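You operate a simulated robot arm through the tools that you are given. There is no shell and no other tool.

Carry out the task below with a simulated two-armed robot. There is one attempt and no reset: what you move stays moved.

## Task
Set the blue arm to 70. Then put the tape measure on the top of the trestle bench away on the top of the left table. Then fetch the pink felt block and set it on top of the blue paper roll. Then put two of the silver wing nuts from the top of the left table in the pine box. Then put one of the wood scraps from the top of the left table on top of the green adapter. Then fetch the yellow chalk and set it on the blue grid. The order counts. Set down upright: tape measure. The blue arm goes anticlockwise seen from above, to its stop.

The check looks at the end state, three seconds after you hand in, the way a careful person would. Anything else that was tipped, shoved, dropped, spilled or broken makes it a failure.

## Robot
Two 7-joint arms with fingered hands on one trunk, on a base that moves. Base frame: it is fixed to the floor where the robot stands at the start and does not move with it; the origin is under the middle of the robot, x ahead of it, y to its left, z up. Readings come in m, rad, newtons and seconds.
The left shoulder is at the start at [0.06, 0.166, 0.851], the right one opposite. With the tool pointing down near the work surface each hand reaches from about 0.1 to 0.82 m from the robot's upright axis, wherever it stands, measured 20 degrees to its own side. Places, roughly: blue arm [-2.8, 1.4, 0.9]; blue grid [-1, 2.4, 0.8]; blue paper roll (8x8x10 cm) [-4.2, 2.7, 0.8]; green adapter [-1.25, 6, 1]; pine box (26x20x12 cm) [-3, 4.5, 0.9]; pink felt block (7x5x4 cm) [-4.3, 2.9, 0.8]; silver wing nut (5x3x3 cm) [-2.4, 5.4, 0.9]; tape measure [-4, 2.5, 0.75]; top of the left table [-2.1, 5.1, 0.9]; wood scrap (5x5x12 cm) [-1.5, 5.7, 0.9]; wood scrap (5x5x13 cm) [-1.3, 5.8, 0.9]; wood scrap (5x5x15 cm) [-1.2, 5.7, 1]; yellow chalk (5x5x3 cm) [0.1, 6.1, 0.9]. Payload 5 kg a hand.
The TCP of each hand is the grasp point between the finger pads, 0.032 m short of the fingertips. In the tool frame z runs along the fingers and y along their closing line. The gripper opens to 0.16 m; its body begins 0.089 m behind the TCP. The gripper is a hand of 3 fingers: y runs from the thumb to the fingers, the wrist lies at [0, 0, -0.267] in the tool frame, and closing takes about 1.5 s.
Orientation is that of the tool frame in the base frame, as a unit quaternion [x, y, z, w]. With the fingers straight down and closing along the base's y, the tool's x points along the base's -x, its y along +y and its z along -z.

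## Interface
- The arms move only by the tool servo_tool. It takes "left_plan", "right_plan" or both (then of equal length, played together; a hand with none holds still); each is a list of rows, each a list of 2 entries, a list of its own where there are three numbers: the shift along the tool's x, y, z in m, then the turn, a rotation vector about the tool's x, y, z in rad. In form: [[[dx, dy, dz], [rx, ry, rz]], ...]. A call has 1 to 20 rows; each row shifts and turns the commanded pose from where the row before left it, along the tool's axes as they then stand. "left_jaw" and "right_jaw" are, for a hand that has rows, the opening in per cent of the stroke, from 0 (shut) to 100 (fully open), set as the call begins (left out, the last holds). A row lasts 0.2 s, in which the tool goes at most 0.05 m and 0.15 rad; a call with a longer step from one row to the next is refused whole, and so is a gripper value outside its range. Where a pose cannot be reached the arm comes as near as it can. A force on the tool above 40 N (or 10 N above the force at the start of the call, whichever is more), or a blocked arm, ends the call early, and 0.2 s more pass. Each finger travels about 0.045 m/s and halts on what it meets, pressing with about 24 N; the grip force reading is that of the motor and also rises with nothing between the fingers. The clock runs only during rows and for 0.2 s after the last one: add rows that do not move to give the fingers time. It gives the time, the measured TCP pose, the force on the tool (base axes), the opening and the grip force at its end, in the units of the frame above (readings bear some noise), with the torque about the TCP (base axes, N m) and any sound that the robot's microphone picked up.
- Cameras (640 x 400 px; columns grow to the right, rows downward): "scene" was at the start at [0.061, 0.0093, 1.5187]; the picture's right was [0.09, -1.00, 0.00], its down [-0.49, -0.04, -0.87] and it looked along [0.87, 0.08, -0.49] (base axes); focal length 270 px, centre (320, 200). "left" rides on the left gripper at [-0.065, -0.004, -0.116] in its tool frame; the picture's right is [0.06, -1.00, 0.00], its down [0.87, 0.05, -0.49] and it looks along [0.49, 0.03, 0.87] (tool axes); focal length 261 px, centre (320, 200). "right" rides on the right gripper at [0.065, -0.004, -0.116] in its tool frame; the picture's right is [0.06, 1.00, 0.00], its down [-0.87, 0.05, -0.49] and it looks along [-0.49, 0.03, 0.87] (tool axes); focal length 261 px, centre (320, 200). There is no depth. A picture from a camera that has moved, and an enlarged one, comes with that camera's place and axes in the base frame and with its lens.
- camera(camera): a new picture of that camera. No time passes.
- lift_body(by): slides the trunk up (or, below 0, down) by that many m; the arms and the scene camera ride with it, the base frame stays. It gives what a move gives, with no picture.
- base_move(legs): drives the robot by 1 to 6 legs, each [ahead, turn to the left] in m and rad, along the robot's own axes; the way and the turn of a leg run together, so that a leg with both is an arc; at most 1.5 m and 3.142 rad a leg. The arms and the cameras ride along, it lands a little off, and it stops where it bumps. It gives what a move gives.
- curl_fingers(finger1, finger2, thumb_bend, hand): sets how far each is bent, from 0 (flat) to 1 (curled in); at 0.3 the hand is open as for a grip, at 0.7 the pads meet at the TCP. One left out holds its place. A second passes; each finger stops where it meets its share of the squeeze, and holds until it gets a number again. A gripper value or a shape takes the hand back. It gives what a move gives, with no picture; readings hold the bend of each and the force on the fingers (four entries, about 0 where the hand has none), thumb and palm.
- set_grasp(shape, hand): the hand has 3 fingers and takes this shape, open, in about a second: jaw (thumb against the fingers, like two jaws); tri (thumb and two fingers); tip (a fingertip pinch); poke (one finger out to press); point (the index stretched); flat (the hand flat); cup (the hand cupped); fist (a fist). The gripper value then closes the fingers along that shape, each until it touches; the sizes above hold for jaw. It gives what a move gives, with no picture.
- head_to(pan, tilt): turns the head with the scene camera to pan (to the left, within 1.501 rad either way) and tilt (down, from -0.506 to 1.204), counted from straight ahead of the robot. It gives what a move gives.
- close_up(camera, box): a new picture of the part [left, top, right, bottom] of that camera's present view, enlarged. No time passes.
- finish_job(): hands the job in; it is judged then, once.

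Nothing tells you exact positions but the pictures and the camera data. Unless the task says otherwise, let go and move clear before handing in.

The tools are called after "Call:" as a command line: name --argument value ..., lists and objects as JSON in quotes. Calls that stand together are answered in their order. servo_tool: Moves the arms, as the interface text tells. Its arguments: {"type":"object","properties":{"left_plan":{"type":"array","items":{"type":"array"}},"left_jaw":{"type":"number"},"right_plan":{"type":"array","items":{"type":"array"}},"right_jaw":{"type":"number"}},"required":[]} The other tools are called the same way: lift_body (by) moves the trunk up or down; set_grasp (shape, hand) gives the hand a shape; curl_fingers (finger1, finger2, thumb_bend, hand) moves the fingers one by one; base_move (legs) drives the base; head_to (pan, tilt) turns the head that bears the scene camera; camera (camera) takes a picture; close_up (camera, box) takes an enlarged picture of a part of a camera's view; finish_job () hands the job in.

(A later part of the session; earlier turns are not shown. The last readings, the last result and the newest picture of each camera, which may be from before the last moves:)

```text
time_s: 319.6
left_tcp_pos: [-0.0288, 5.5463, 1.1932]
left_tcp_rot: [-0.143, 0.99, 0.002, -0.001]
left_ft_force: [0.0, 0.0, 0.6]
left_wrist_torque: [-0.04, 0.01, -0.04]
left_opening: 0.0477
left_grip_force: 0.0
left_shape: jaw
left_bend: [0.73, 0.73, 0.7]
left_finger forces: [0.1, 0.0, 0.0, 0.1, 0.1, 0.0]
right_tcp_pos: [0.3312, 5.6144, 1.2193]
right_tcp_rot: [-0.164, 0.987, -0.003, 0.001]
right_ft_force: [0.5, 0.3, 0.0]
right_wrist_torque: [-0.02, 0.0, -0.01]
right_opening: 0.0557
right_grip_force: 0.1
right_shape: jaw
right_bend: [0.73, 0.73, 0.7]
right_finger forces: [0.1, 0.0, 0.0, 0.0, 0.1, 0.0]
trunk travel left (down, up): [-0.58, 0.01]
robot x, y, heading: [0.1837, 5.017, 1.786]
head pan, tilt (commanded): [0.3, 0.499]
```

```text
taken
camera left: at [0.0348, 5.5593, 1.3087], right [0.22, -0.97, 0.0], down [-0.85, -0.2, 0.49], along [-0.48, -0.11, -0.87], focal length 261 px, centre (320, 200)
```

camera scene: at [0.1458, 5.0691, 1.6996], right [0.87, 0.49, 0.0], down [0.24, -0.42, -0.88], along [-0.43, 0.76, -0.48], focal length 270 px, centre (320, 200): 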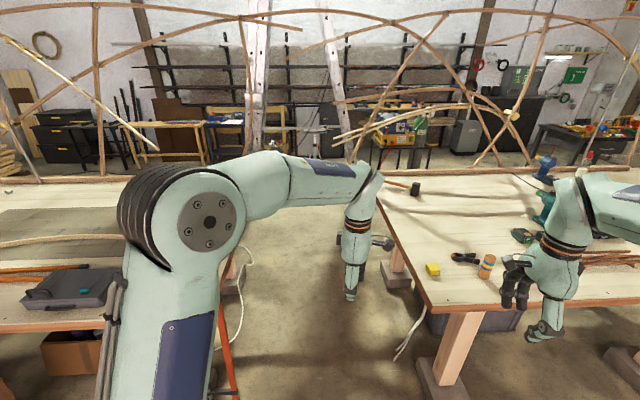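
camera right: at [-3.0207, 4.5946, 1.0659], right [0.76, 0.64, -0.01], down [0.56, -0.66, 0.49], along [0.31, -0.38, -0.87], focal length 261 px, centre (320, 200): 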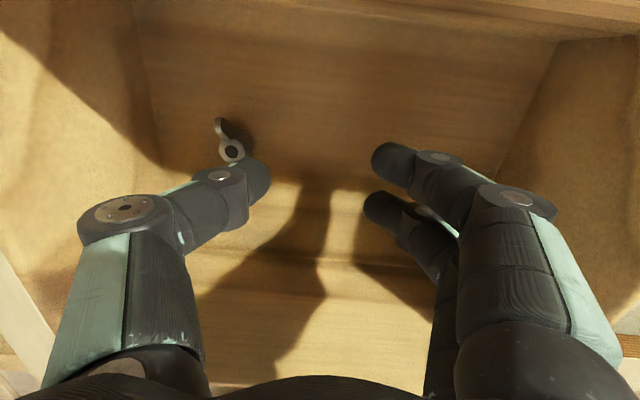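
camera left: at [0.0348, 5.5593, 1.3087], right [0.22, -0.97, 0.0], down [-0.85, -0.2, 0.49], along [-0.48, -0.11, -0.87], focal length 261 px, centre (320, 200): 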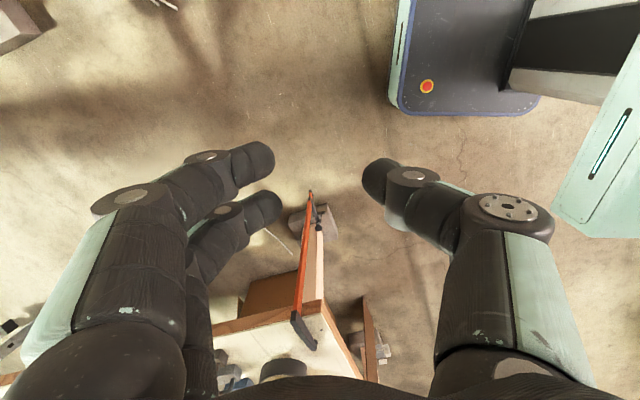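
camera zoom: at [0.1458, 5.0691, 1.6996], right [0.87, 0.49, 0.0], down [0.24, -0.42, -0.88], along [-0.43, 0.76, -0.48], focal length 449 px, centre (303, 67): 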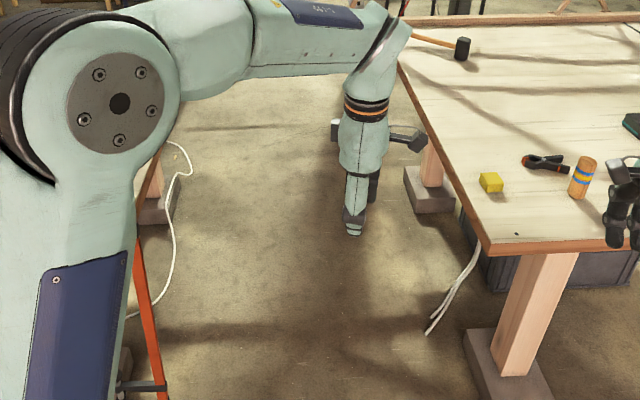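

A red bar clamp hangs at the left table's front-right corner, so I keep to the middle of the gap. I drive in and then turn left to face the scraps.

Call:
base_move --legs '[[0, 0.29], [0.75, 0], [0.7, 0]]'

Call:
head_to --pan 1.0 --tilt 0.6

Call:
camera --camera "scene"

```text
time_s: 327.6
left_tcp_pos: [-0.8334, 6.6656, 1.1925]
left_tcp_rot: [-0.28, 0.96, 0.003, -0.001]
left_ft_force: [0.6, -0.3, 0.3]
left_wrist_torque: [-0.06, 0.04, 0.03]
left_opening: 0.0477
left_grip_force: 0.0
left_shape: jaw
left_bend: [0.73, 0.73, 0.7]
left_finger forces: [0.0, 0.0, 0.0, 0.1, 0.1, 0.0]
right_tcp_pos: [-0.5183, 6.8192, 1.2201]
right_tcp_rot: [-0.307, 0.952, -0.011, -0.01]
right_ft_force: [-10.8, -16.4, 8.8]
right_wrist_torque: [0.2, 0.17, 0.5]
right_opening: 0.0519
right_grip_force: 0.0
right_shape: jaw
right_bend: [0.73, 0.76, 0.7]
right_finger forces: [0.0, 21.9, 0.0, 0.0, 0.0, 0.1]
trunk travel left (down, up): [-0.58, 0.01]
robot x, y, heading: [-0.4839, 6.216, 2.076]
head pan, tilt (commanded): [0.3, 0.499]
stopped in leg 3: the force on the tool passed its limit at 47 N (the readings are from after the stop); the commanded pose is now the measured one
```

```text
time_s: 328.6
left_tcp_pos: [-0.8349, 6.6617, 1.1943]
left_tcp_rot: [-0.28, 0.96, 0.004, 0.0]
left_ft_force: [0.0, -0.6, 0.8]
left_wrist_torque: [-0.02, -0.02, -0.05]
left_opening: 0.0477
left_grip_force: 0.0
left_shape: jaw
left_bend: [0.73, 0.73, 0.7]
left_finger forces: [0.0, 0.1, 0.0, 0.0, 0.0, 0.0]
right_tcp_pos: [-0.518, 6.8176, 1.223]
right_tcp_rot: [-0.305, 0.952, -0.009, -0.008]
right_ft_force: [-16.4, -23.6, 10.3]
right_wrist_torque: [0.13, 0.26, 0.83]
right_opening: 0.0526
right_grip_force: 0.1
right_shape: jaw
right_bend: [0.73, 0.76, 0.7]
right_finger forces: [0.1, 29.9, 0.1, 0.0, 0.0, 0.0]
trunk travel left (down, up): [-0.58, 0.01]
robot x, y, heading: [-0.4792, 6.2172, 2.073]
head pan, tilt (commanded): [1.0, 0.6]
```

```text
taken
camera scene: at [-0.5588, 6.1942, 1.6903], right [0.07, 1.0, 0.0], down [0.56, -0.04, -0.82], along [-0.82, 0.06, -0.57], focal length 270 px, centre (320, 200)
```

scene: 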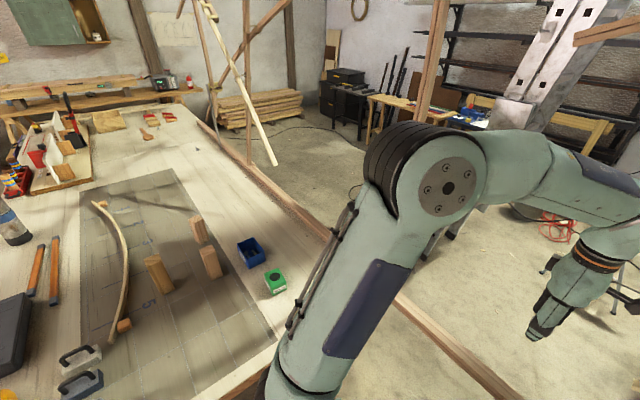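

The right hand touched a rib of the boat frame behind the tables. I back off at once and look at what it touched.

Call:
base_move --legs '[[-0.12, 0]]'

Call:
head_to --pan -0.3 --tilt 0.3

Call:
camera --camera "scene"

Call:
camera --camera "right"

```text
time_s: 329.9
left_tcp_pos: [-0.7755, 6.5601, 1.1943]
left_tcp_rot: [-0.28, 0.96, 0.004, -0.001]
left_ft_force: [0.1, -0.4, 0.3]
left_wrist_torque: [0.05, 0.0, 0.03]
left_opening: 0.0477
left_grip_force: 0.0
left_shape: jaw
left_bend: [0.73, 0.73, 0.7]
left_finger forces: [0.0, 0.0, 0.0, 0.0, 0.0, 0.0]
right_tcp_pos: [-0.457, 6.7144, 1.222]
right_tcp_rot: [-0.304, 0.953, -0.008, -0.006]
right_ft_force: [-0.4, -0.5, 0.0]
right_wrist_torque: [0.05, 0.03, 0.01]
right_opening: 0.0562
right_grip_force: 0.0
right_shape: jaw
right_bend: [0.73, 0.73, 0.7]
right_finger forces: [0.0, 0.0, 0.0, 0.1, 0.0, 0.0]
trunk travel left (down, up): [-0.58, 0.01]
robot x, y, heading: [-0.4279, 6.1155, 2.066]
head pan, tilt (commanded): [1.0, 0.6]
```

```text
time_s: 331.3
left_tcp_pos: [-0.7758, 6.5612, 1.1945]
left_tcp_rot: [-0.28, 0.96, 0.003, -0.001]
left_ft_force: [0.4, 0.1, 0.0]
left_wrist_torque: [0.01, -0.05, -0.01]
left_opening: 0.0477
left_grip_force: 0.1
left_shape: jaw
left_bend: [0.73, 0.73, 0.7]
left_finger forces: [0.0, 0.1, 0.0, 0.0, 0.0, 0.0]
right_tcp_pos: [-0.4565, 6.7158, 1.2213]
right_tcp_rot: [-0.304, 0.953, -0.01, -0.007]
right_ft_force: [-0.6, 0.2, 0.9]
right_wrist_torque: [0.01, 0.0, 0.01]
right_opening: 0.0558
right_grip_force: 0.1
right_shape: jaw
right_bend: [0.73, 0.73, 0.7]
right_finger forces: [0.0, 0.1, 0.0, 0.0, 0.0, 0.0]
trunk travel left (down, up): [-0.58, 0.01]
robot x, y, heading: [-0.4273, 6.1129, 2.07]
head pan, tilt (commanded): [-0.3, 0.3]
```

```text
taken
camera scene: at [-0.4294, 6.1786, 1.7179], right [0.98, 0.2, 0.0], down [0.06, -0.29, -0.96], along [-0.19, 0.94, -0.3], focal length 270 px, centre (320, 200)
```

scene: 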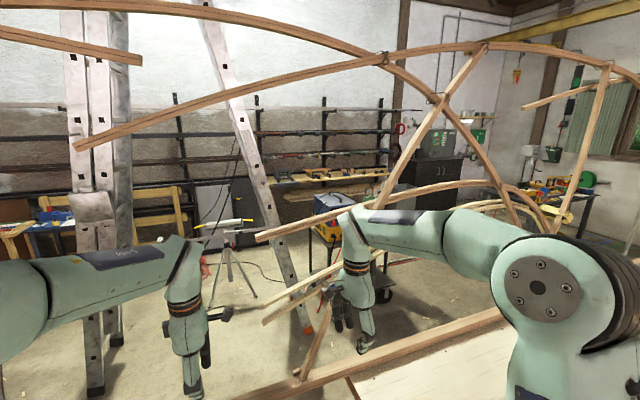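

```text
taken
camera right: at [-0.5056, 6.6771, 1.3383], right [-0.63, 0.78, -0.01], down [0.68, 0.56, 0.47], along [0.38, 0.29, -0.88], focal length 261 px, centre (320, 200)
```

right: 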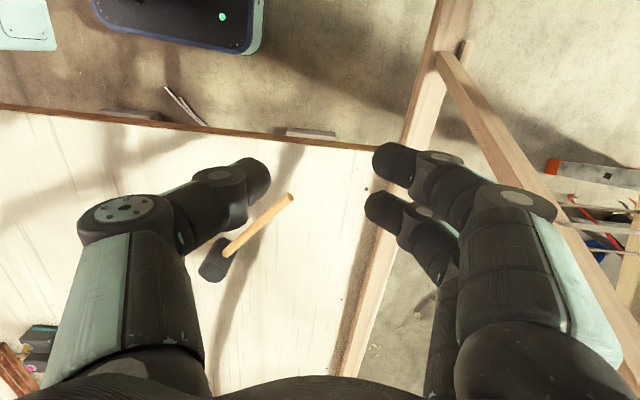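

It was a slanted rib of the boat frame; nothing appears displaced. I retract both hands closer to the body before turning toward the scraps.

Call:
servo_tool --left_plan '[[[0, -0.04, 0], [0, 0, 0]], [[0, -0.04, 0], [0, 0, 0]], [[0, -0.04, 0], [0, 0, 0]]]' --right_plan '[[[0, -0.045, 0], [0, 0, 0]], [[0, -0.045, 0], [0, 0, 0]], [[0, -0.045, 0], [0, 0, 0]]]'

Call:
base_move --legs '[[-0.1, 0], [0, 1.0]]'

Call:
head_to --pan 0.3 --tilt 0.65

Call:
camera --camera "scene"

```text
time_s: 332.1
left_tcp_pos: [-0.7077, 6.4573, 1.195]
left_tcp_rot: [-0.28, 0.96, 0.004, -0.001]
left_ft_force: [1.0, -1.7, -0.3]
left_wrist_torque: [0.07, 0.02, 0.0]
left_opening: 0.0477
left_grip_force: 0.1
left_shape: jaw
left_bend: [0.73, 0.73, 0.7]
left_finger forces: [0.1, 0.0, 0.0, 0.0, 0.0, 0.0]
right_tcp_pos: [-0.3765, 6.6036, 1.2222]
right_tcp_rot: [-0.304, 0.953, -0.008, -0.008]
right_ft_force: [0.0, -0.8, 0.4]
right_wrist_torque: [0.06, 0.02, -0.06]
right_opening: 0.056
right_grip_force: 0.1
right_shape: jaw
right_bend: [0.73, 0.73, 0.7]
right_finger forces: [0.0, 0.0, 0.0, 0.0, 0.0, 0.0]
trunk travel left (down, up): [-0.58, 0.01]
robot x, y, heading: [-0.4237, 6.1154, 2.07]
head pan, tilt (commanded): [-0.3, 0.3]
```

```text
time_s: 335.9
left_tcp_pos: [-0.8255, 5.9812, 1.1937]
left_tcp_rot: [-0.701, 0.713, 0.002, -0.002]
left_ft_force: [-0.5, -0.2, -0.5]
left_wrist_torque: [-0.01, 0.0, -0.03]
left_opening: 0.0478
left_grip_force: 0.0
left_shape: jaw
left_bend: [0.73, 0.73, 0.7]
left_finger forces: [0.0, 0.0, 0.0, 0.0, 0.0, 0.0]
right_tcp_pos: [-0.7643, 6.336, 1.2206]
right_tcp_rot: [0.718, -0.696, 0.012, 0.001]
right_ft_force: [-0.2, -0.6, -0.1]
right_wrist_torque: [0.02, -0.01, 0.01]
right_opening: 0.0562
right_grip_force: 0.1
right_shape: jaw
right_bend: [0.73, 0.73, 0.7]
right_finger forces: [0.0, 0.0, 0.1, 0.0, 0.0, 0.1]
trunk travel left (down, up): [-0.58, 0.01]
robot x, y, heading: [-0.379, 6.0219, 3.055]
head pan, tilt (commanded): [-0.3, 0.3]
```

```text
time_s: 336.9
left_tcp_pos: [-0.8253, 5.9809, 1.1934]
left_tcp_rot: [-0.7, 0.714, 0.002, -0.002]
left_ft_force: [-0.1, -0.5, 0.1]
left_wrist_torque: [0.0, 0.02, -0.01]
left_opening: 0.0477
left_grip_force: 0.1
left_shape: jaw
left_bend: [0.73, 0.73, 0.7]
left_finger forces: [0.0, 0.0, 0.1, 0.0, 0.1, 0.1]
right_tcp_pos: [-0.7624, 6.3365, 1.2196]
right_tcp_rot: [0.719, -0.695, 0.013, 0.002]
right_ft_force: [0.4, -0.1, -0.3]
right_wrist_torque: [0.0, 0.03, -0.02]
right_opening: 0.056
right_grip_force: 0.1
right_shape: jaw
right_bend: [0.73, 0.73, 0.7]
right_finger forces: [0.1, 0.0, 0.0, 0.0, 0.0, 0.0]
trunk travel left (down, up): [-0.58, 0.01]
robot x, y, heading: [-0.3751, 6.0269, 3.048]
head pan, tilt (commanded): [0.3, 0.649]
```

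```text
taken
camera scene: at [-0.4325, 6.0042, 1.6862], right [-0.21, 0.98, 0.0], down [0.59, 0.13, -0.8], along [-0.78, -0.17, -0.6], focal length 270 px, centre (320, 200)
```

scene: 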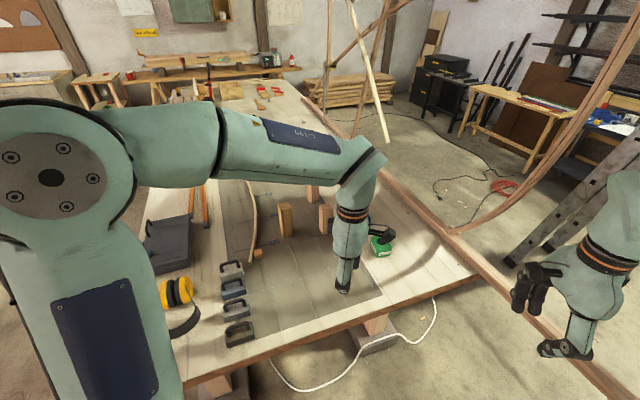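

I'm in the gap with the adapters and scraps ahead. I move a little closer and square up to the table's end, keeping clear of the frame on my right.

Call:
base_move --legs '[[0, 0.13], [0.14, 0], [0, 0.5]]'

Call:
head_to --pan -0.2 --tilt 0.7

Call:
camera --camera "scene"

Call:
camera --camera "right"

```text
time_s: 340.3
left_tcp_pos: [-0.8494, 5.7143, 1.1938]
left_tcp_rot: [0.89, -0.456, -0.001, 0.003]
left_ft_force: [0.0, 0.1, -0.3]
left_wrist_torque: [0.01, -0.02, 0.01]
left_opening: 0.0478
left_grip_force: 0.0
left_shape: jaw
left_bend: [0.73, 0.73, 0.7]
left_finger forces: [0.1, 0.0, 0.0, 0.0, 0.0, 0.0]
right_tcp_pos: [-1.012, 6.0374, 1.2203]
right_tcp_rot: [0.902, -0.432, 0.012, -0.003]
right_ft_force: [0.7, 0.1, -0.3]
right_wrist_torque: [0.0, 0.03, 0.0]
right_opening: 0.0559
right_grip_force: 0.0
right_shape: jaw
right_bend: [0.73, 0.73, 0.7]
right_finger forces: [0.0, 0.0, 0.1, 0.0, 0.0, 0.0]
trunk travel left (down, up): [-0.58, 0.01]
robot x, y, heading: [-0.5142, 6.0165, -2.583]
head pan, tilt (commanded): [0.3, 0.649]
```

```text
time_s: 341.2
left_tcp_pos: [-0.8481, 5.7158, 1.1932]
left_tcp_rot: [0.89, -0.455, -0.001, 0.002]
left_ft_force: [-0.7, -0.2, 0.4]
left_wrist_torque: [-0.01, 0.0, 0.02]
left_opening: 0.0478
left_grip_force: 0.1
left_shape: jaw
left_bend: [0.73, 0.73, 0.7]
left_finger forces: [0.0, 0.0, 0.0, 0.0, 0.0, 0.0]
right_tcp_pos: [-1.0133, 6.0374, 1.2204]
right_tcp_rot: [0.901, -0.433, 0.011, -0.002]
right_ft_force: [0.0, 0.5, -0.2]
right_wrist_torque: [0.0, 0.0, -0.04]
right_opening: 0.056
right_grip_force: 0.0
right_shape: jaw
right_bend: [0.73, 0.73, 0.7]
right_finger forces: [0.0, 0.0, 0.1, 0.1, 0.0, 0.0]
trunk travel left (down, up): [-0.58, 0.01]
robot x, y, heading: [-0.5168, 6.0163, -2.589]
head pan, tilt (commanded): [-0.201, 0.7]
```

```text
taken
camera scene: at [-0.5703, 6.0051, 1.6818], right [-0.35, 0.94, 0.0], down [0.6, 0.22, -0.76], along [-0.72, -0.27, -0.64], focal length 270 px, centre (320, 200)
```

scene: 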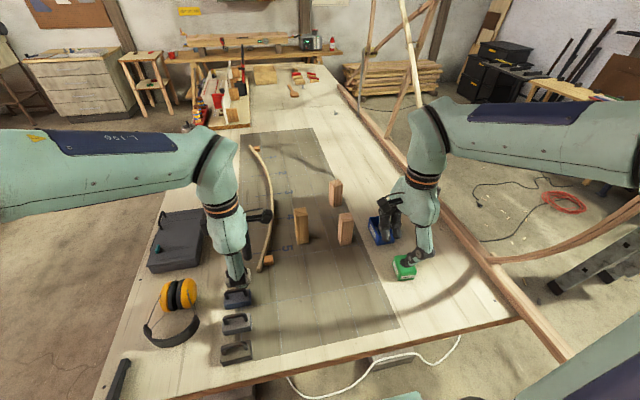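

```text
taken
camera right: at [-0.9697, 5.9887, 1.3382], right [-0.74, -0.67, -0.01], down [-0.6, 0.65, 0.47], along [-0.31, 0.36, -0.88], focal length 261 px, centre (320, 200)
```

right: 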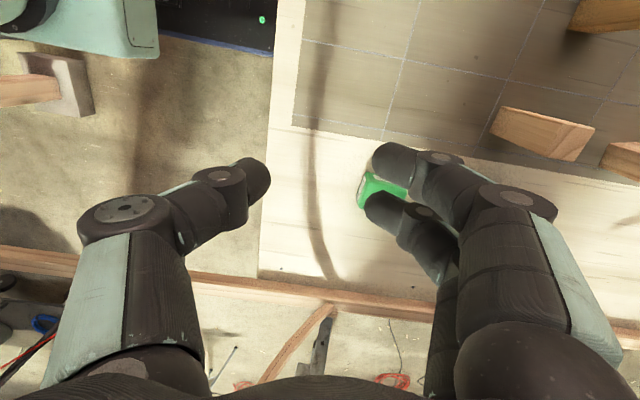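

A clear view: three upright scraps, the green and blue adapters at right. I zoom in for measuring.

Call:
close_up --camera "scene" --box '[270, 160, 450, 300]'

Call:
close_up --camera "scene" --box '[360, 210, 440, 290]'

```text
2.86 times, centred on (360, 230) of scene
camera zoom: at [-0.5703, 6.0051, 1.6818], right [-0.35, 0.94, 0.0], down [0.6, 0.22, -0.76], along [-0.72, -0.27, -0.64], focal length 770 px, centre (206, 114)
```

zoom: 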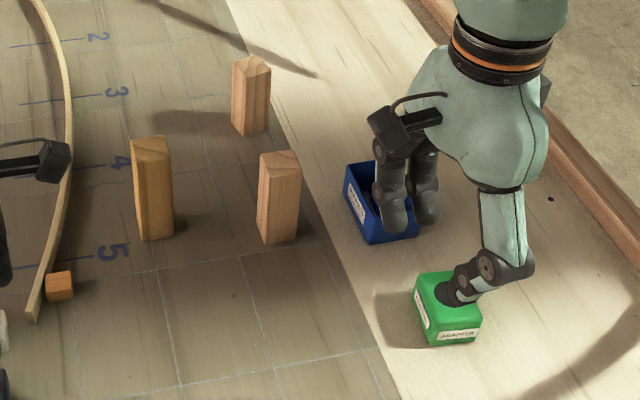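

```text
5.00 times, centred on (400, 250) of scene
camera zoom: at [-0.5703, 6.0051, 1.6818], right [-0.35, 0.94, 0.0], down [0.6, 0.22, -0.76], along [-0.72, -0.27, -0.64], focal length 1347 px, centre (-80, -50)
```

zoom: 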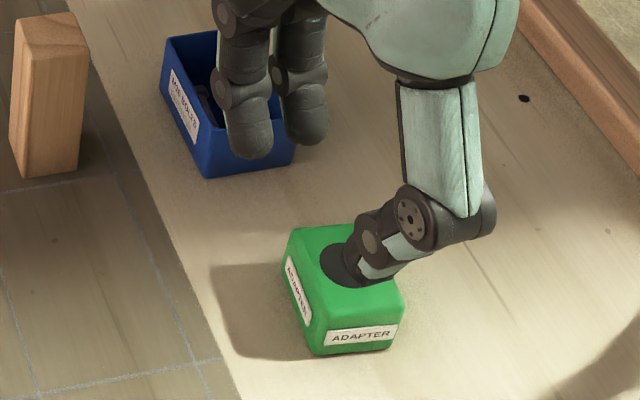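

My hand hides the green adapter's top. I shift the right hand left to see it clearly.

Call:
servo_tool --right_plan '[[[0.045, 0, 0], [0, 0, 0]], [[0.045, 0, 0], [0, 0, 0]], [[0.04, -0.01, 0], [0, 0, 0]]]'

Call:
close_up --camera "scene" --box '[270, 160, 450, 300]'

Call:
close_up --camera "scene" --box '[360, 210, 440, 290]'

Call:
camera --camera "right"

```text
time_s: 342.0
left_tcp_pos: [-0.848, 5.714, 1.1928]
left_tcp_rot: [0.89, -0.456, -0.001, 0.002]
left_ft_force: [0.3, -0.3, 0.2]
left_wrist_torque: [0.01, -0.02, 0.0]
left_opening: 0.0479
left_grip_force: 0.0
left_shape: jaw
left_bend: [0.73, 0.73, 0.7]
left_finger forces: [0.1, 0.1, 0.1, 0.0, 0.0, 0.1]
right_tcp_pos: [-0.9196, 5.9398, 1.2247]
right_tcp_rot: [0.901, -0.433, 0.011, -0.002]
right_ft_force: [-0.8, 0.5, 0.0]
right_wrist_torque: [0.02, 0.03, 0.0]
right_opening: 0.0561
right_grip_force: 0.1
right_shape: jaw
right_bend: [0.73, 0.73, 0.7]
right_finger forces: [0.0, 0.0, 0.1, 0.0, 0.1, 0.0]
trunk travel left (down, up): [-0.58, 0.01]
robot x, y, heading: [-0.5152, 6.0175, -2.587]
head pan, tilt (commanded): [-0.201, 0.7]
```

```text
2.86 times, centred on (360, 230) of scene
camera zoom: at [-0.5693, 6.0044, 1.6819], right [-0.35, 0.94, 0.0], down [0.6, 0.22, -0.77], along [-0.72, -0.27, -0.64], focal length 770 px, centre (206, 114)
```

zoom: 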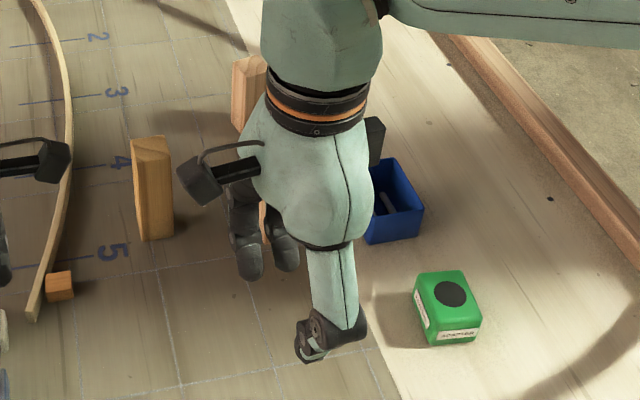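

```text
5.00 times, centred on (400, 250) of scene
camera zoom: at [-0.5693, 6.0044, 1.6819], right [-0.35, 0.94, 0.0], down [0.6, 0.22, -0.77], along [-0.72, -0.27, -0.64], focal length 1347 px, centre (-80, -50)
```

zoom: 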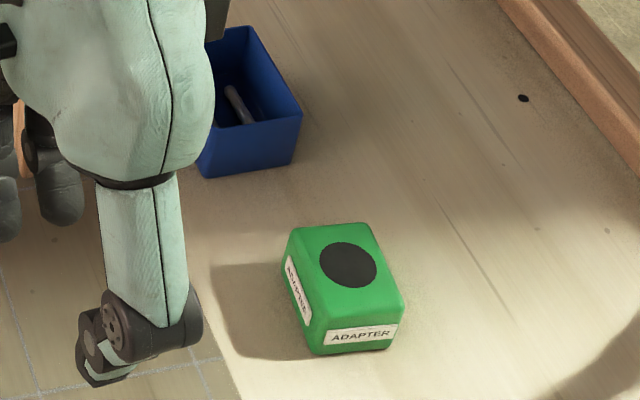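

```text
taken
camera right: at [-0.878, 5.8916, 1.3422], right [-0.74, -0.67, -0.01], down [-0.6, 0.65, 0.47], along [-0.31, 0.36, -0.88], focal length 261 px, centre (320, 200)
```

right: 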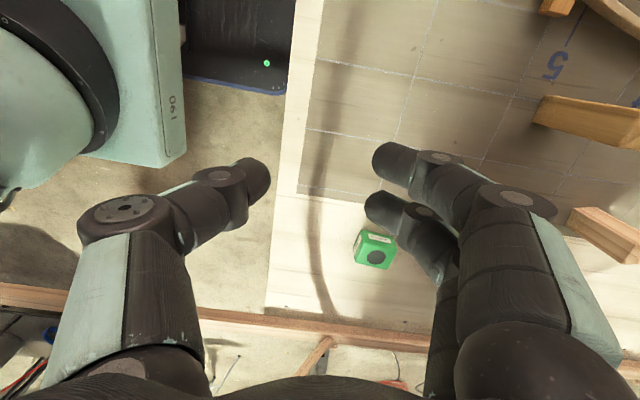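

The adapter's top is flat at z≈0.924, centred near (-1.201, 6.084). The nearest scrap (13 cm) stands near (-1.275, 5.85); I bring the right hand toward it for a closer look.

Call:
servo_tool --right_plan '[[[-0.0154, 0.0377, 0.0121], [0, 0, 0]], [[-0.0154, 0.0377, 0.0121], [0, 0, 0]], [[-0.0154, 0.0377, 0.0121], [0, 0, 0]], [[-0.0154, 0.0377, 0.0121], [0, 0, 0]], [[-0.0154, 0.0377, 0.0121], [0, 0, 0]], [[-0.0154, 0.0377, 0.0121], [0, 0, 0]]]' --right_jaw 62

Call:
camera --camera "right"

Call:
close_up --camera "scene" --box '[270, 120, 450, 300]'

```text
time_s: 343.4
left_tcp_pos: [-0.8496, 5.7132, 1.1932]
left_tcp_rot: [0.89, -0.456, -0.001, 0.003]
left_ft_force: [0.2, -0.6, -0.1]
left_wrist_torque: [0.01, -0.02, -0.01]
left_opening: 0.0476
left_grip_force: 0.0
left_shape: jaw
left_bend: [0.73, 0.73, 0.7]
left_finger forces: [0.1, 0.0, 0.0, 0.0, 0.0, 0.0]
right_tcp_pos: [-1.1562, 5.8721, 1.1451]
right_tcp_rot: [0.901, -0.433, 0.012, -0.003]
right_ft_force: [0.0, 0.0, -0.8]
right_wrist_torque: [-0.01, -0.05, -0.03]
right_opening: 0.099
right_grip_force: 0.1
right_shape: jaw
right_bend: [0.71, 0.71, 0.69]
right_finger forces: [0.0, 0.0, 0.0, 0.0, 0.1, 0.0]
trunk travel left (down, up): [-0.58, 0.01]
robot x, y, heading: [-0.5187, 6.0193, -2.585]
head pan, tilt (commanded): [-0.201, 0.7]
```

```text
taken
camera right: at [-1.1145, 5.8232, 1.2631], right [-0.74, -0.67, -0.01], down [-0.6, 0.65, 0.47], along [-0.31, 0.36, -0.88], focal length 261 px, centre (320, 200)
```

right: 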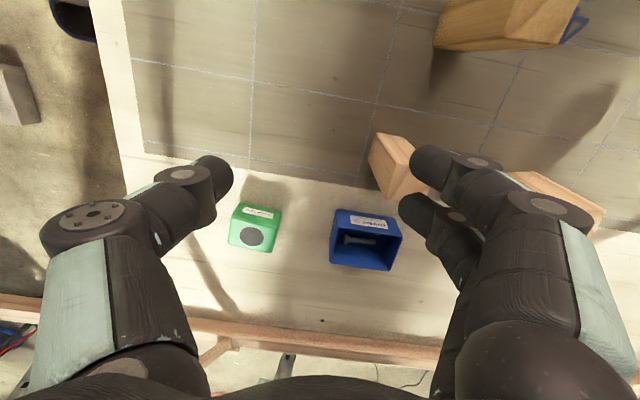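

```text
2.22 times, centred on (360, 210) of scene
camera zoom: at [-0.5717, 6.0045, 1.6818], right [-0.35, 0.94, 0.0], down [0.6, 0.22, -0.76], along [-0.72, -0.27, -0.64], focal length 599 px, centre (231, 178)
```

zoom: 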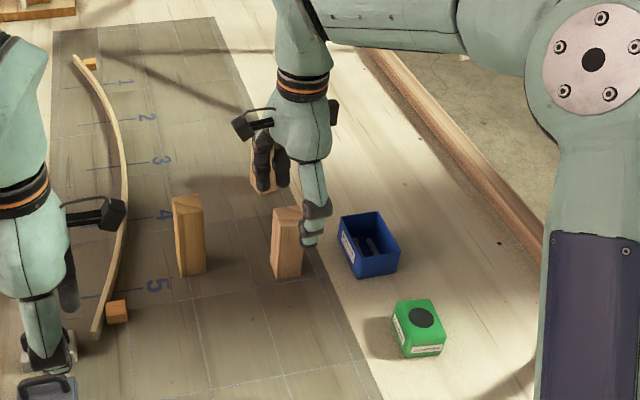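

I zoom on the scrap's top to read its orientation.

Call:
close_up --camera "scene" --box '[330, 200, 380, 250]'

Call:
close_up --camera "right" --box '[320, 100, 480, 240]'

```text
8.00 times, centred on (355, 225) of scene
camera zoom: at [-0.5717, 6.0045, 1.6818], right [-0.35, 0.94, 0.0], down [0.6, 0.22, -0.76], along [-0.72, -0.27, -0.64], focal length 2156 px, centre (40, 0)
```

zoom: 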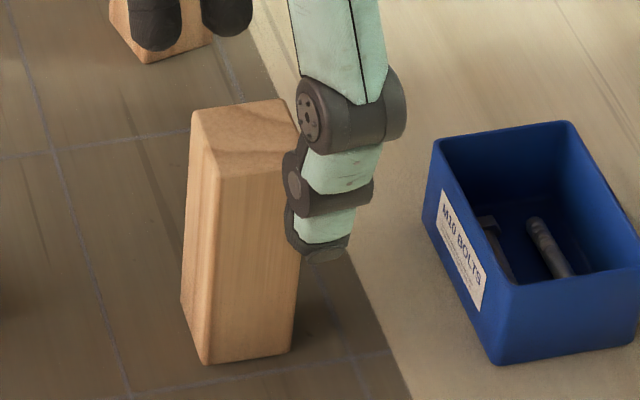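

```text
2.86 times, centred on (400, 170) of right
camera zoom: at [-1.1145, 5.8232, 1.2631], right [-0.74, -0.67, -0.01], down [-0.6, 0.65, 0.47], along [-0.31, 0.36, -0.88], focal length 745 px, centre (91, 286)
```

zoom: 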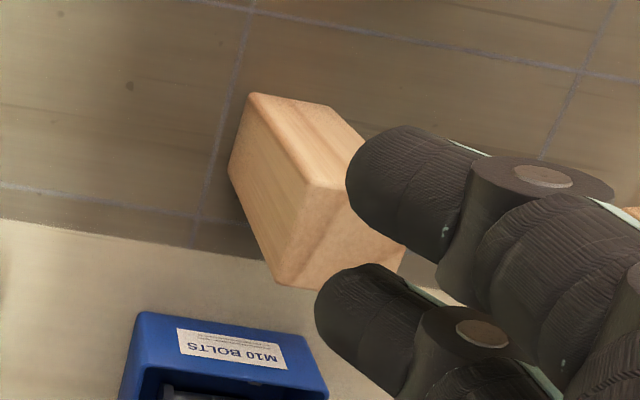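

The scrap is about 4.5 cm square, aligned with the table. I turn the hand a few degrees to match and move above it.

Call:
servo_tool --right_plan '[[[0, 0, 0], [0, 0, 0.115]], [[-0.0138, 0.0365, 0.0183], [0, 0, 0]], [[-0.0138, 0.0365, 0.0183], [0, 0, 0]], [[-0.0138, 0.0365, 0.0183], [0, 0, 0]]]'

Call:
camera --camera "right"

Call:
close_up --camera "scene" --box '[270, 120, 450, 300]'

```text
time_s: 344.4
left_tcp_pos: [-0.8497, 5.7134, 1.1921]
left_tcp_rot: [0.89, -0.456, -0.001, 0.003]
left_ft_force: [0.2, -0.3, 0.4]
left_wrist_torque: [0.04, -0.03, 0.02]
left_opening: 0.0479
left_grip_force: 0.1
left_shape: jaw
left_bend: [0.73, 0.73, 0.7]
left_finger forces: [0.1, 0.1, 0.0, 0.1, 0.0, 0.0]
right_tcp_pos: [-1.2716, 5.8487, 1.0869]
right_tcp_rot: [0.875, -0.484, 0.013, -0.004]
right_ft_force: [-0.3, -0.1, -0.1]
right_wrist_torque: [0.01, 0.0, -0.03]
right_opening: 0.0987
right_grip_force: 0.0
right_shape: jaw
right_bend: [0.71, 0.71, 0.69]
right_finger forces: [0.0, 0.1, 0.1, 0.1, 0.1, 0.0]
trunk travel left (down, up): [-0.58, 0.01]
robot x, y, heading: [-0.5166, 6.0239, -2.587]
head pan, tilt (commanded): [-0.201, 0.7]
```

```text
taken
camera right: at [-1.2356, 5.796, 1.2056], right [-0.81, -0.58, -0.02], down [-0.52, 0.71, 0.47], along [-0.27, 0.39, -0.88], focal length 261 px, centre (320, 200)
```

right: 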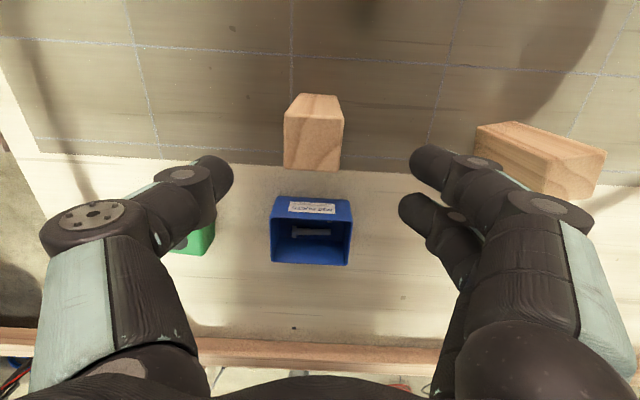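

```text
2.22 times, centred on (360, 210) of scene
camera zoom: at [-0.5724, 6.0044, 1.6818], right [-0.35, 0.94, 0.0], down [0.6, 0.22, -0.76], along [-0.72, -0.27, -0.65], focal length 599 px, centre (231, 178)
```

zoom: 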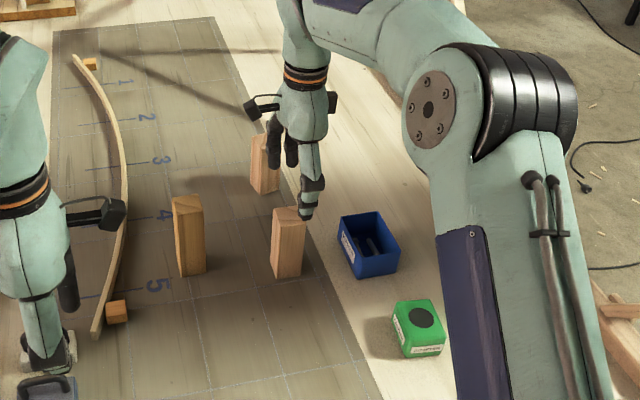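

Nearly centred; I correct by 8 mm and lower around the scrap.

Call:
servo_tool --right_plan '[[[0.006, -0.008, 0.03], [0, 0, 0]], [[0, 0, 0.03], [0, 0, 0]]]'

Call:
camera --camera "right"

```text
time_s: 345.0
left_tcp_pos: [-0.8483, 5.7142, 1.1942]
left_tcp_rot: [0.89, -0.456, -0.001, 0.002]
left_ft_force: [0.7, -0.1, -0.5]
left_wrist_torque: [-0.01, -0.02, 0.0]
left_opening: 0.0477
left_grip_force: 0.0
left_shape: jaw
left_bend: [0.73, 0.73, 0.7]
left_finger forces: [0.1, 0.0, 0.1, 0.0, 0.0, 0.1]
right_tcp_pos: [-1.2574, 5.8481, 1.0284]
right_tcp_rot: [0.875, -0.485, 0.012, -0.003]
right_ft_force: [-0.3, -0.3, -0.5]
right_wrist_torque: [0.0, -0.02, 0.01]
right_opening: 0.0986
right_grip_force: 0.2
right_shape: jaw
right_bend: [0.71, 0.71, 0.69]
right_finger forces: [0.0, 0.0, 0.0, 0.0, 0.0, 0.0]
trunk travel left (down, up): [-0.58, 0.01]
robot x, y, heading: [-0.5146, 6.0162, -2.587]
head pan, tilt (commanded): [-0.201, 0.7]
```

```text
taken
camera right: at [-1.2213, 5.7951, 1.1459], right [-0.81, -0.58, -0.01], down [-0.52, 0.71, 0.47], along [-0.27, 0.39, -0.88], focal length 261 px, centre (320, 200)
```

right: 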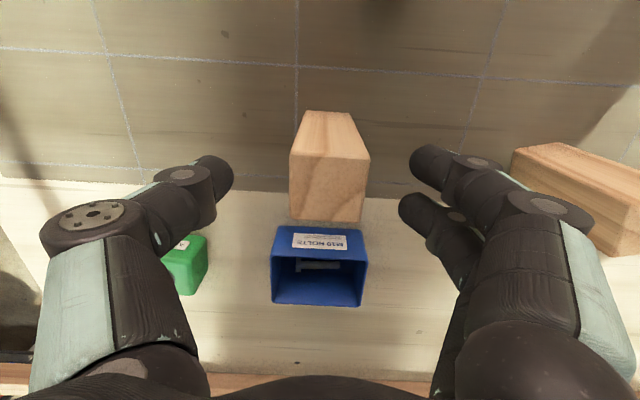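

I straighten the hand's slight tilt, fine-tune, and lower to grasp the scrap at mid-height.

Call:
servo_tool --right_plan '[[[-0.005, 0.003, 0.02], [-0.0196, -0.0189, 0]], [[0, 0, 0.03], [0, 0, 0]], [[0, 0, 0.028], [0, 0, 0]]]'

Call:
camera --camera "right"

Call:
close_up --camera "scene" --box '[310, 150, 410, 270]'

```text
time_s: 345.8
left_tcp_pos: [-0.8488, 5.7147, 1.1933]
left_tcp_rot: [0.89, -0.455, -0.002, 0.002]
left_ft_force: [-0.3, 0.1, 0.0]
left_wrist_torque: [0.0, 0.01, -0.02]
left_opening: 0.0477
left_grip_force: 0.1
left_shape: jaw
left_bend: [0.73, 0.73, 0.7]
left_finger forces: [0.0, 0.1, 0.1, 0.0, 0.1, 0.1]
right_tcp_pos: [-1.2627, 5.8492, 0.9505]
right_tcp_rot: [0.875, -0.483, -0.002, 0.002]
right_ft_force: [0.7, 0.0, 0.2]
right_wrist_torque: [-0.01, -0.03, 0.0]
right_opening: 0.0988
right_grip_force: 0.1
right_shape: jaw
right_bend: [0.71, 0.71, 0.69]
right_finger forces: [0.0, 0.1, 0.0, 0.0, 0.0, 0.0]
trunk travel left (down, up): [-0.58, 0.01]
robot x, y, heading: [-0.5207, 6.0167, -2.586]
head pan, tilt (commanded): [-0.201, 0.7]
```

```text
taken
camera right: at [-1.2242, 5.7969, 1.0671], right [-0.81, -0.58, 0.0], down [-0.51, 0.71, 0.49], along [-0.29, 0.4, -0.87], focal length 261 px, centre (320, 200)
```

right: 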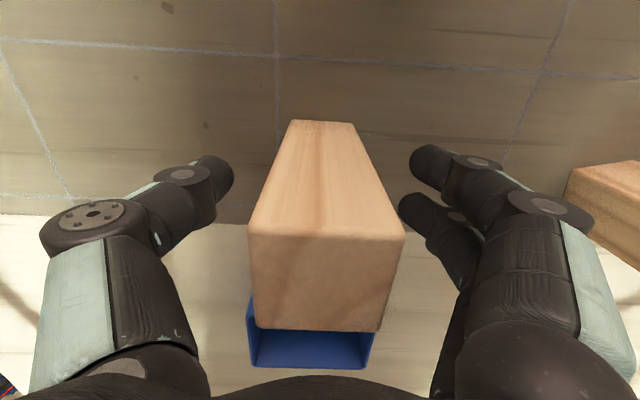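

```text
3.33 times, centred on (360, 210) of scene
camera zoom: at [-0.5709, 6.0051, 1.6819], right [-0.35, 0.94, 0.0], down [0.6, 0.22, -0.76], along [-0.72, -0.27, -0.64], focal length 898 px, centre (187, 167)
```

zoom: 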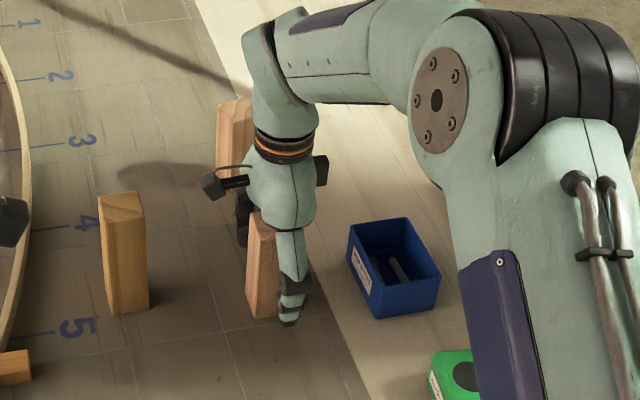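

The scrap stands between thumb and fingers. I close and lift slightly.

Call:
servo_tool --right_plan '[[[0, 0, 0], [0, 0, 0]], [[0, 0, 0], [0, 0, 0]], [[0, 0, 0], [0, 0, 0]], [[0, 0, 0], [0, 0, 0]], [[0, 0, 0], [0, 0, 0]], [[0, 0, 0], [0, 0, 0]], [[0, 0, 0], [0, 0, 0]]]' --right_jaw 10

Call:
servo_tool --right_plan '[[[0, 0, -0.02], [0, 0, 0]], [[0, 0, -0.04], [0, 0, 0]], [[0, 0, -0.04], [0, 0, 0]]]'

Call:
camera --camera "right"

Call:
close_up --camera "scene" --box '[310, 130, 430, 290]'

```text
time_s: 347.4
left_tcp_pos: [-0.8491, 5.7147, 1.1938]
left_tcp_rot: [0.89, -0.455, -0.001, 0.003]
left_ft_force: [0.0, -1.2, -0.5]
left_wrist_torque: [-0.02, -0.05, -0.02]
left_opening: 0.0478
left_grip_force: 0.1
left_shape: jaw
left_bend: [0.73, 0.73, 0.7]
left_finger forces: [0.1, 0.0, 0.0, 0.0, 0.0, 0.0]
right_tcp_pos: [-1.2635, 5.851, 0.9501]
right_tcp_rot: [0.875, -0.484, -0.001, 0.001]
right_ft_force: [-0.5, 0.5, 0.0]
right_wrist_torque: [-0.02, 0.0, -0.03]
right_opening: 0.0394
right_grip_force: 23.4
right_shape: jaw
right_bend: [0.73, 0.73, 0.7]
right_finger forces: [10.8, 10.9, 0.0, 0.1, 21.5, 0.0]
trunk travel left (down, up): [-0.58, 0.01]
robot x, y, heading: [-0.5201, 6.0214, -2.589]
head pan, tilt (commanded): [-0.201, 0.7]
```

```text
time_s: 348.2
left_tcp_pos: [-0.8485, 5.7153, 1.1942]
left_tcp_rot: [0.89, -0.456, -0.002, 0.002]
left_ft_force: [0.7, 0.1, 0.3]
left_wrist_torque: [-0.01, 0.06, -0.04]
left_opening: 0.0478
left_grip_force: 0.1
left_shape: jaw
left_bend: [0.73, 0.73, 0.7]
left_finger forces: [0.1, 0.0, 0.0, 0.0, 0.0, 0.0]
right_tcp_pos: [-1.2623, 5.8487, 1.0503]
right_tcp_rot: [0.875, -0.484, 0.0, 0.001]
right_ft_force: [0.8, 0.1, -1.5]
right_wrist_torque: [0.0, 0.01, -0.02]
right_opening: 0.0393
right_grip_force: 23.6
right_shape: jaw
right_bend: [0.73, 0.73, 0.7]
right_finger forces: [10.8, 10.8, 0.1, 0.0, 21.7, 0.0]
trunk travel left (down, up): [-0.58, 0.01]
robot x, y, heading: [-0.5146, 6.0186, -2.591]
head pan, tilt (commanded): [-0.201, 0.7]
```

```text
taken
camera right: at [-1.2225, 5.7955, 1.1664], right [-0.81, -0.58, 0.0], down [-0.51, 0.71, 0.49], along [-0.29, 0.4, -0.87], focal length 261 px, centre (320, 200)
```

right: 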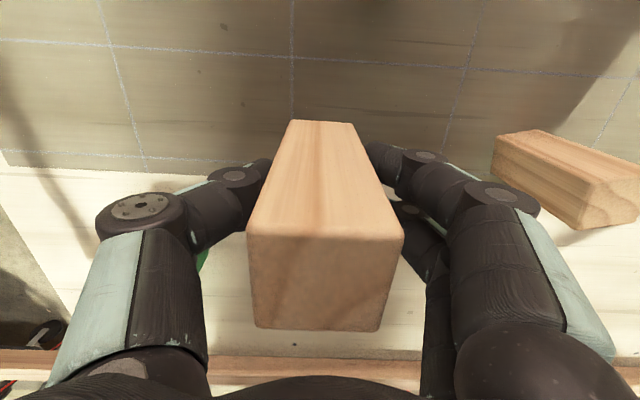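

```text
2.50 times, centred on (370, 210) of scene
camera zoom: at [-0.5697, 6.0054, 1.6818], right [-0.35, 0.94, 0.0], down [0.6, 0.22, -0.77], along [-0.72, -0.27, -0.64], focal length 674 px, centre (195, 175)
```

zoom: 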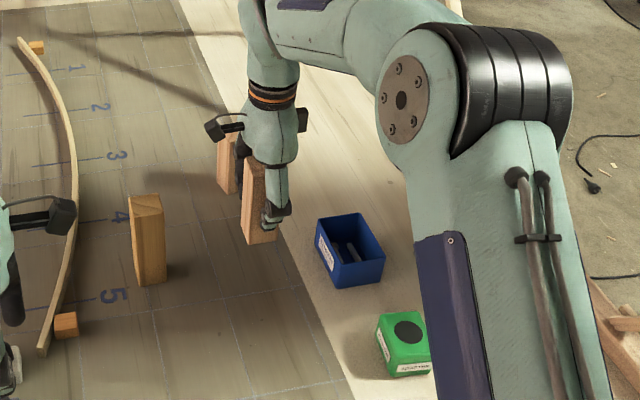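

The scrap is held. I carry it toward the green adapter in two stages, watching the elbow's clearance to the boat frame.

Call:
servo_tool --right_plan '[[[-0.02, -0.02, -0.015], [0, 0, 0]], [[-0.0278, -0.0295, 0], [0, 0, 0]], [[-0.0278, -0.0295, 0], [0, 0, 0]], [[-0.0278, -0.0295, 0], [0, 0, 0]]]'

Call:
camera --camera "scene"

Call:
camera --camera "right"

```text
time_s: 349.2
left_tcp_pos: [-0.8489, 5.7162, 1.1936]
left_tcp_rot: [0.89, -0.455, -0.001, 0.003]
left_ft_force: [0.3, 1.2, -0.2]
left_wrist_torque: [0.0, 0.01, 0.02]
left_opening: 0.0477
left_grip_force: 0.0
left_shape: jaw
left_bend: [0.73, 0.73, 0.7]
left_finger forces: [0.0, 0.1, 0.0, 0.0, 0.0, 0.1]
right_tcp_pos: [-1.2242, 5.9974, 1.0641]
right_tcp_rot: [0.875, -0.484, -0.001, 0.002]
right_ft_force: [-0.1, 0.4, -1.2]
right_wrist_torque: [-0.03, -0.01, -0.01]
right_opening: 0.039
right_grip_force: 23.8
right_shape: jaw
right_bend: [0.73, 0.73, 0.7]
right_finger forces: [10.8, 11.1, 0.1, 0.0, 21.7, 0.1]
trunk travel left (down, up): [-0.58, 0.01]
robot x, y, heading: [-0.5176, 6.0209, -2.587]
head pan, tilt (commanded): [-0.201, 0.7]
```

```text
taken
camera scene: at [-0.5705, 6.0066, 1.6818], right [-0.35, 0.94, 0.0], down [0.6, 0.22, -0.77], along [-0.72, -0.27, -0.64], focal length 270 px, centre (320, 200)
```

scene: 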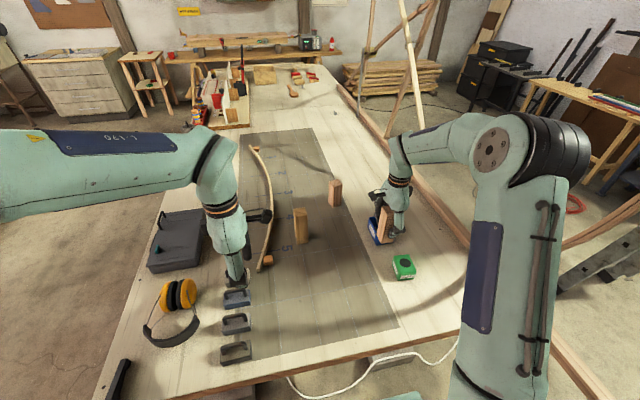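

```text
taken
camera right: at [-1.1848, 5.9448, 1.1808], right [-0.81, -0.58, 0.0], down [-0.51, 0.71, 0.49], along [-0.29, 0.4, -0.87], focal length 261 px, centre (320, 200)
```

right: 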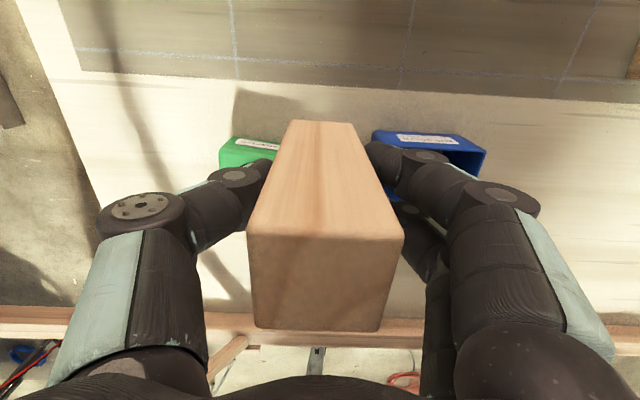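

The elbow is well inside the frame's plane. I continue to a point right above the adapter.

Call:
servo_tool --right_plan '[[[-0.0305, -0.0327, 0], [0, 0, 0]], [[-0.0305, -0.0327, 0], [0, 0, 0]], [[0, 0, 0], [0, 0, 0]]]'

Call:
close_up --camera "scene" --box '[340, 180, 470, 300]'

Call:
camera --camera "right"

Call:
camera --camera "left"

```text
time_s: 350.0
left_tcp_pos: [-0.8473, 5.7147, 1.1946]
left_tcp_rot: [0.89, -0.455, -0.002, 0.003]
left_ft_force: [1.3, 0.1, 0.7]
left_wrist_torque: [0.04, 0.0, 0.01]
left_opening: 0.0477
left_grip_force: 0.1
left_shape: jaw
left_bend: [0.73, 0.73, 0.7]
left_finger forces: [0.0, 0.0, 0.0, 0.1, 0.0, 0.0]
right_tcp_pos: [-1.1998, 6.0836, 1.0632]
right_tcp_rot: [0.875, -0.484, -0.002, 0.002]
right_ft_force: [0.2, -0.5, -0.9]
right_wrist_torque: [0.01, 0.01, 0.03]
right_opening: 0.0392
right_grip_force: 24.3
right_shape: jaw
right_bend: [0.73, 0.73, 0.7]
right_finger forces: [10.8, 11.1, 0.0, 0.0, 21.8, 0.0]
trunk travel left (down, up): [-0.58, 0.01]
robot x, y, heading: [-0.5169, 6.0181, -2.584]
head pan, tilt (commanded): [-0.201, 0.7]
```

```text
3.33 times, centred on (405, 240) of scene
camera zoom: at [-0.5707, 6.0049, 1.6818], right [-0.35, 0.94, 0.0], down [0.6, 0.22, -0.76], along [-0.72, -0.27, -0.64], focal length 898 px, centre (37, 67)
```

zoom: 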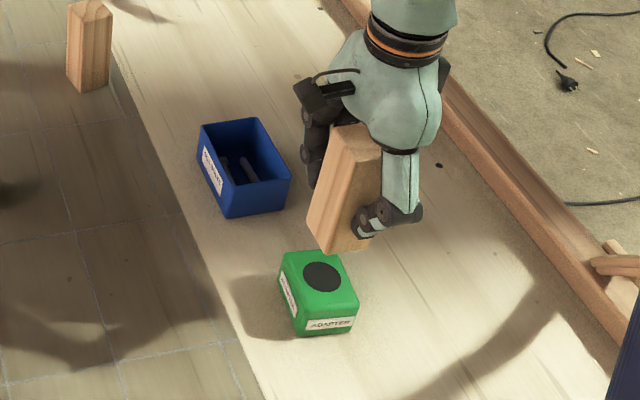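

```text
taken
camera right: at [-1.161, 6.0283, 1.1801], right [-0.81, -0.58, 0.0], down [-0.51, 0.71, 0.49], along [-0.29, 0.4, -0.87], focal length 261 px, centre (320, 200)
```

right: 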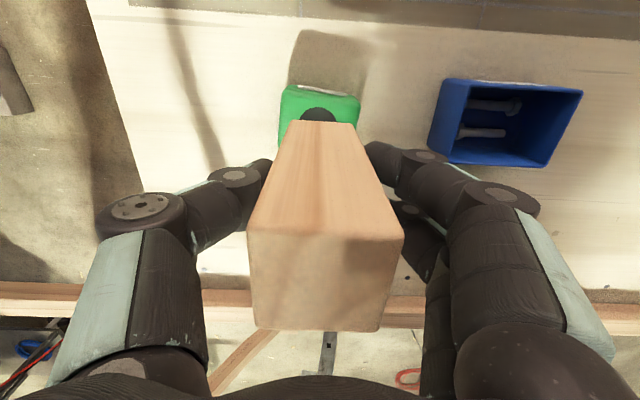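

```text
taken
camera left: at [-0.8831, 5.7685, 1.3094], right [0.85, 0.53, -0.01], down [0.47, -0.73, 0.49], along [0.26, -0.42, -0.87], focal length 261 px, centre (320, 200)
```

left: 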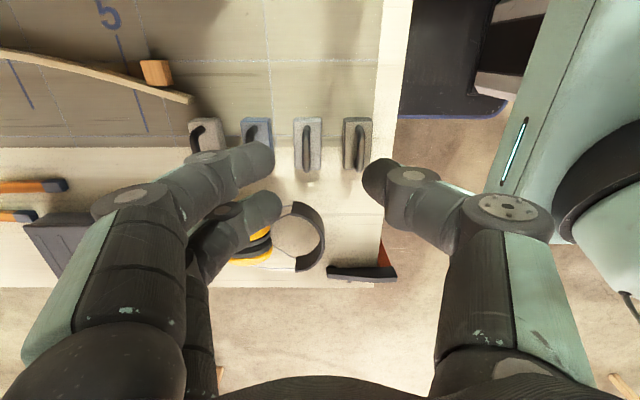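

The scrap hovers over the adapter within a few millimetres. I nudge 4 mm, and lower close to the adapter's top.

Call:
servo_tool --right_plan '[[[0.004, 0, 0.03], [0, 0, 0]], [[0, 0, 0.022], [0, 0, 0]], [[0, 0, 0], [0, 0, 0]]]'

Call:
close_up --camera "scene" --box '[360, 200, 440, 290]'

Call:
camera --camera "right"

```text
time_s: 350.8
left_tcp_pos: [-0.8482, 5.7144, 1.1938]
left_tcp_rot: [0.89, -0.455, -0.001, 0.003]
left_ft_force: [0.2, -0.7, -0.7]
left_wrist_torque: [0.01, -0.01, 0.0]
left_opening: 0.0478
left_grip_force: 0.0
left_shape: jaw
left_bend: [0.73, 0.73, 0.7]
left_finger forces: [0.1, 0.1, 0.0, 0.0, 0.0, 0.1]
right_tcp_pos: [-1.1994, 6.079, 1.0116]
right_tcp_rot: [0.875, -0.484, -0.001, 0.002]
right_ft_force: [-0.4, 1.1, -1.7]
right_wrist_torque: [-0.03, 0.01, 0.0]
right_opening: 0.0393
right_grip_force: 23.9
right_shape: jaw
right_bend: [0.73, 0.73, 0.7]
right_finger forces: [10.7, 11.0, 0.0, 0.0, 21.6, 0.1]
trunk travel left (down, up): [-0.58, 0.01]
robot x, y, heading: [-0.5169, 6.0186, -2.586]
head pan, tilt (commanded): [-0.201, 0.7]
```

```text
4.44 times, centred on (400, 245) of scene
camera zoom: at [-0.5705, 6.0052, 1.6818], right [-0.35, 0.94, 0.0], down [0.6, 0.22, -0.76], along [-0.72, -0.27, -0.64], focal length 1198 px, centre (-36, 0)
```

zoom: 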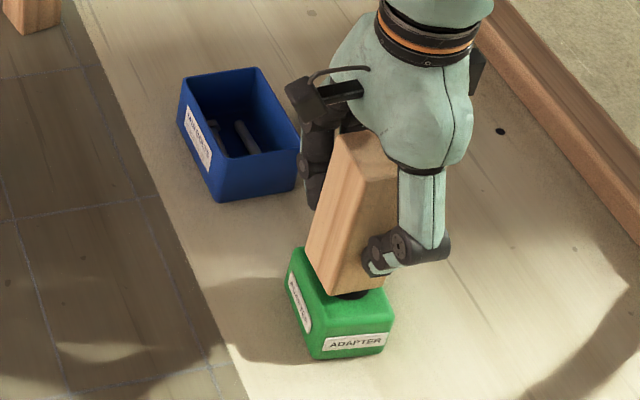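

```text
taken
camera right: at [-1.1595, 6.0247, 1.1279], right [-0.81, -0.58, 0.0], down [-0.51, 0.71, 0.49], along [-0.29, 0.4, -0.87], focal length 261 px, centre (320, 200)
```

right: 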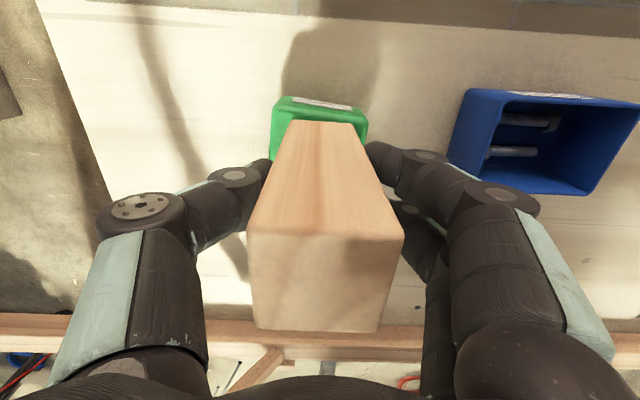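

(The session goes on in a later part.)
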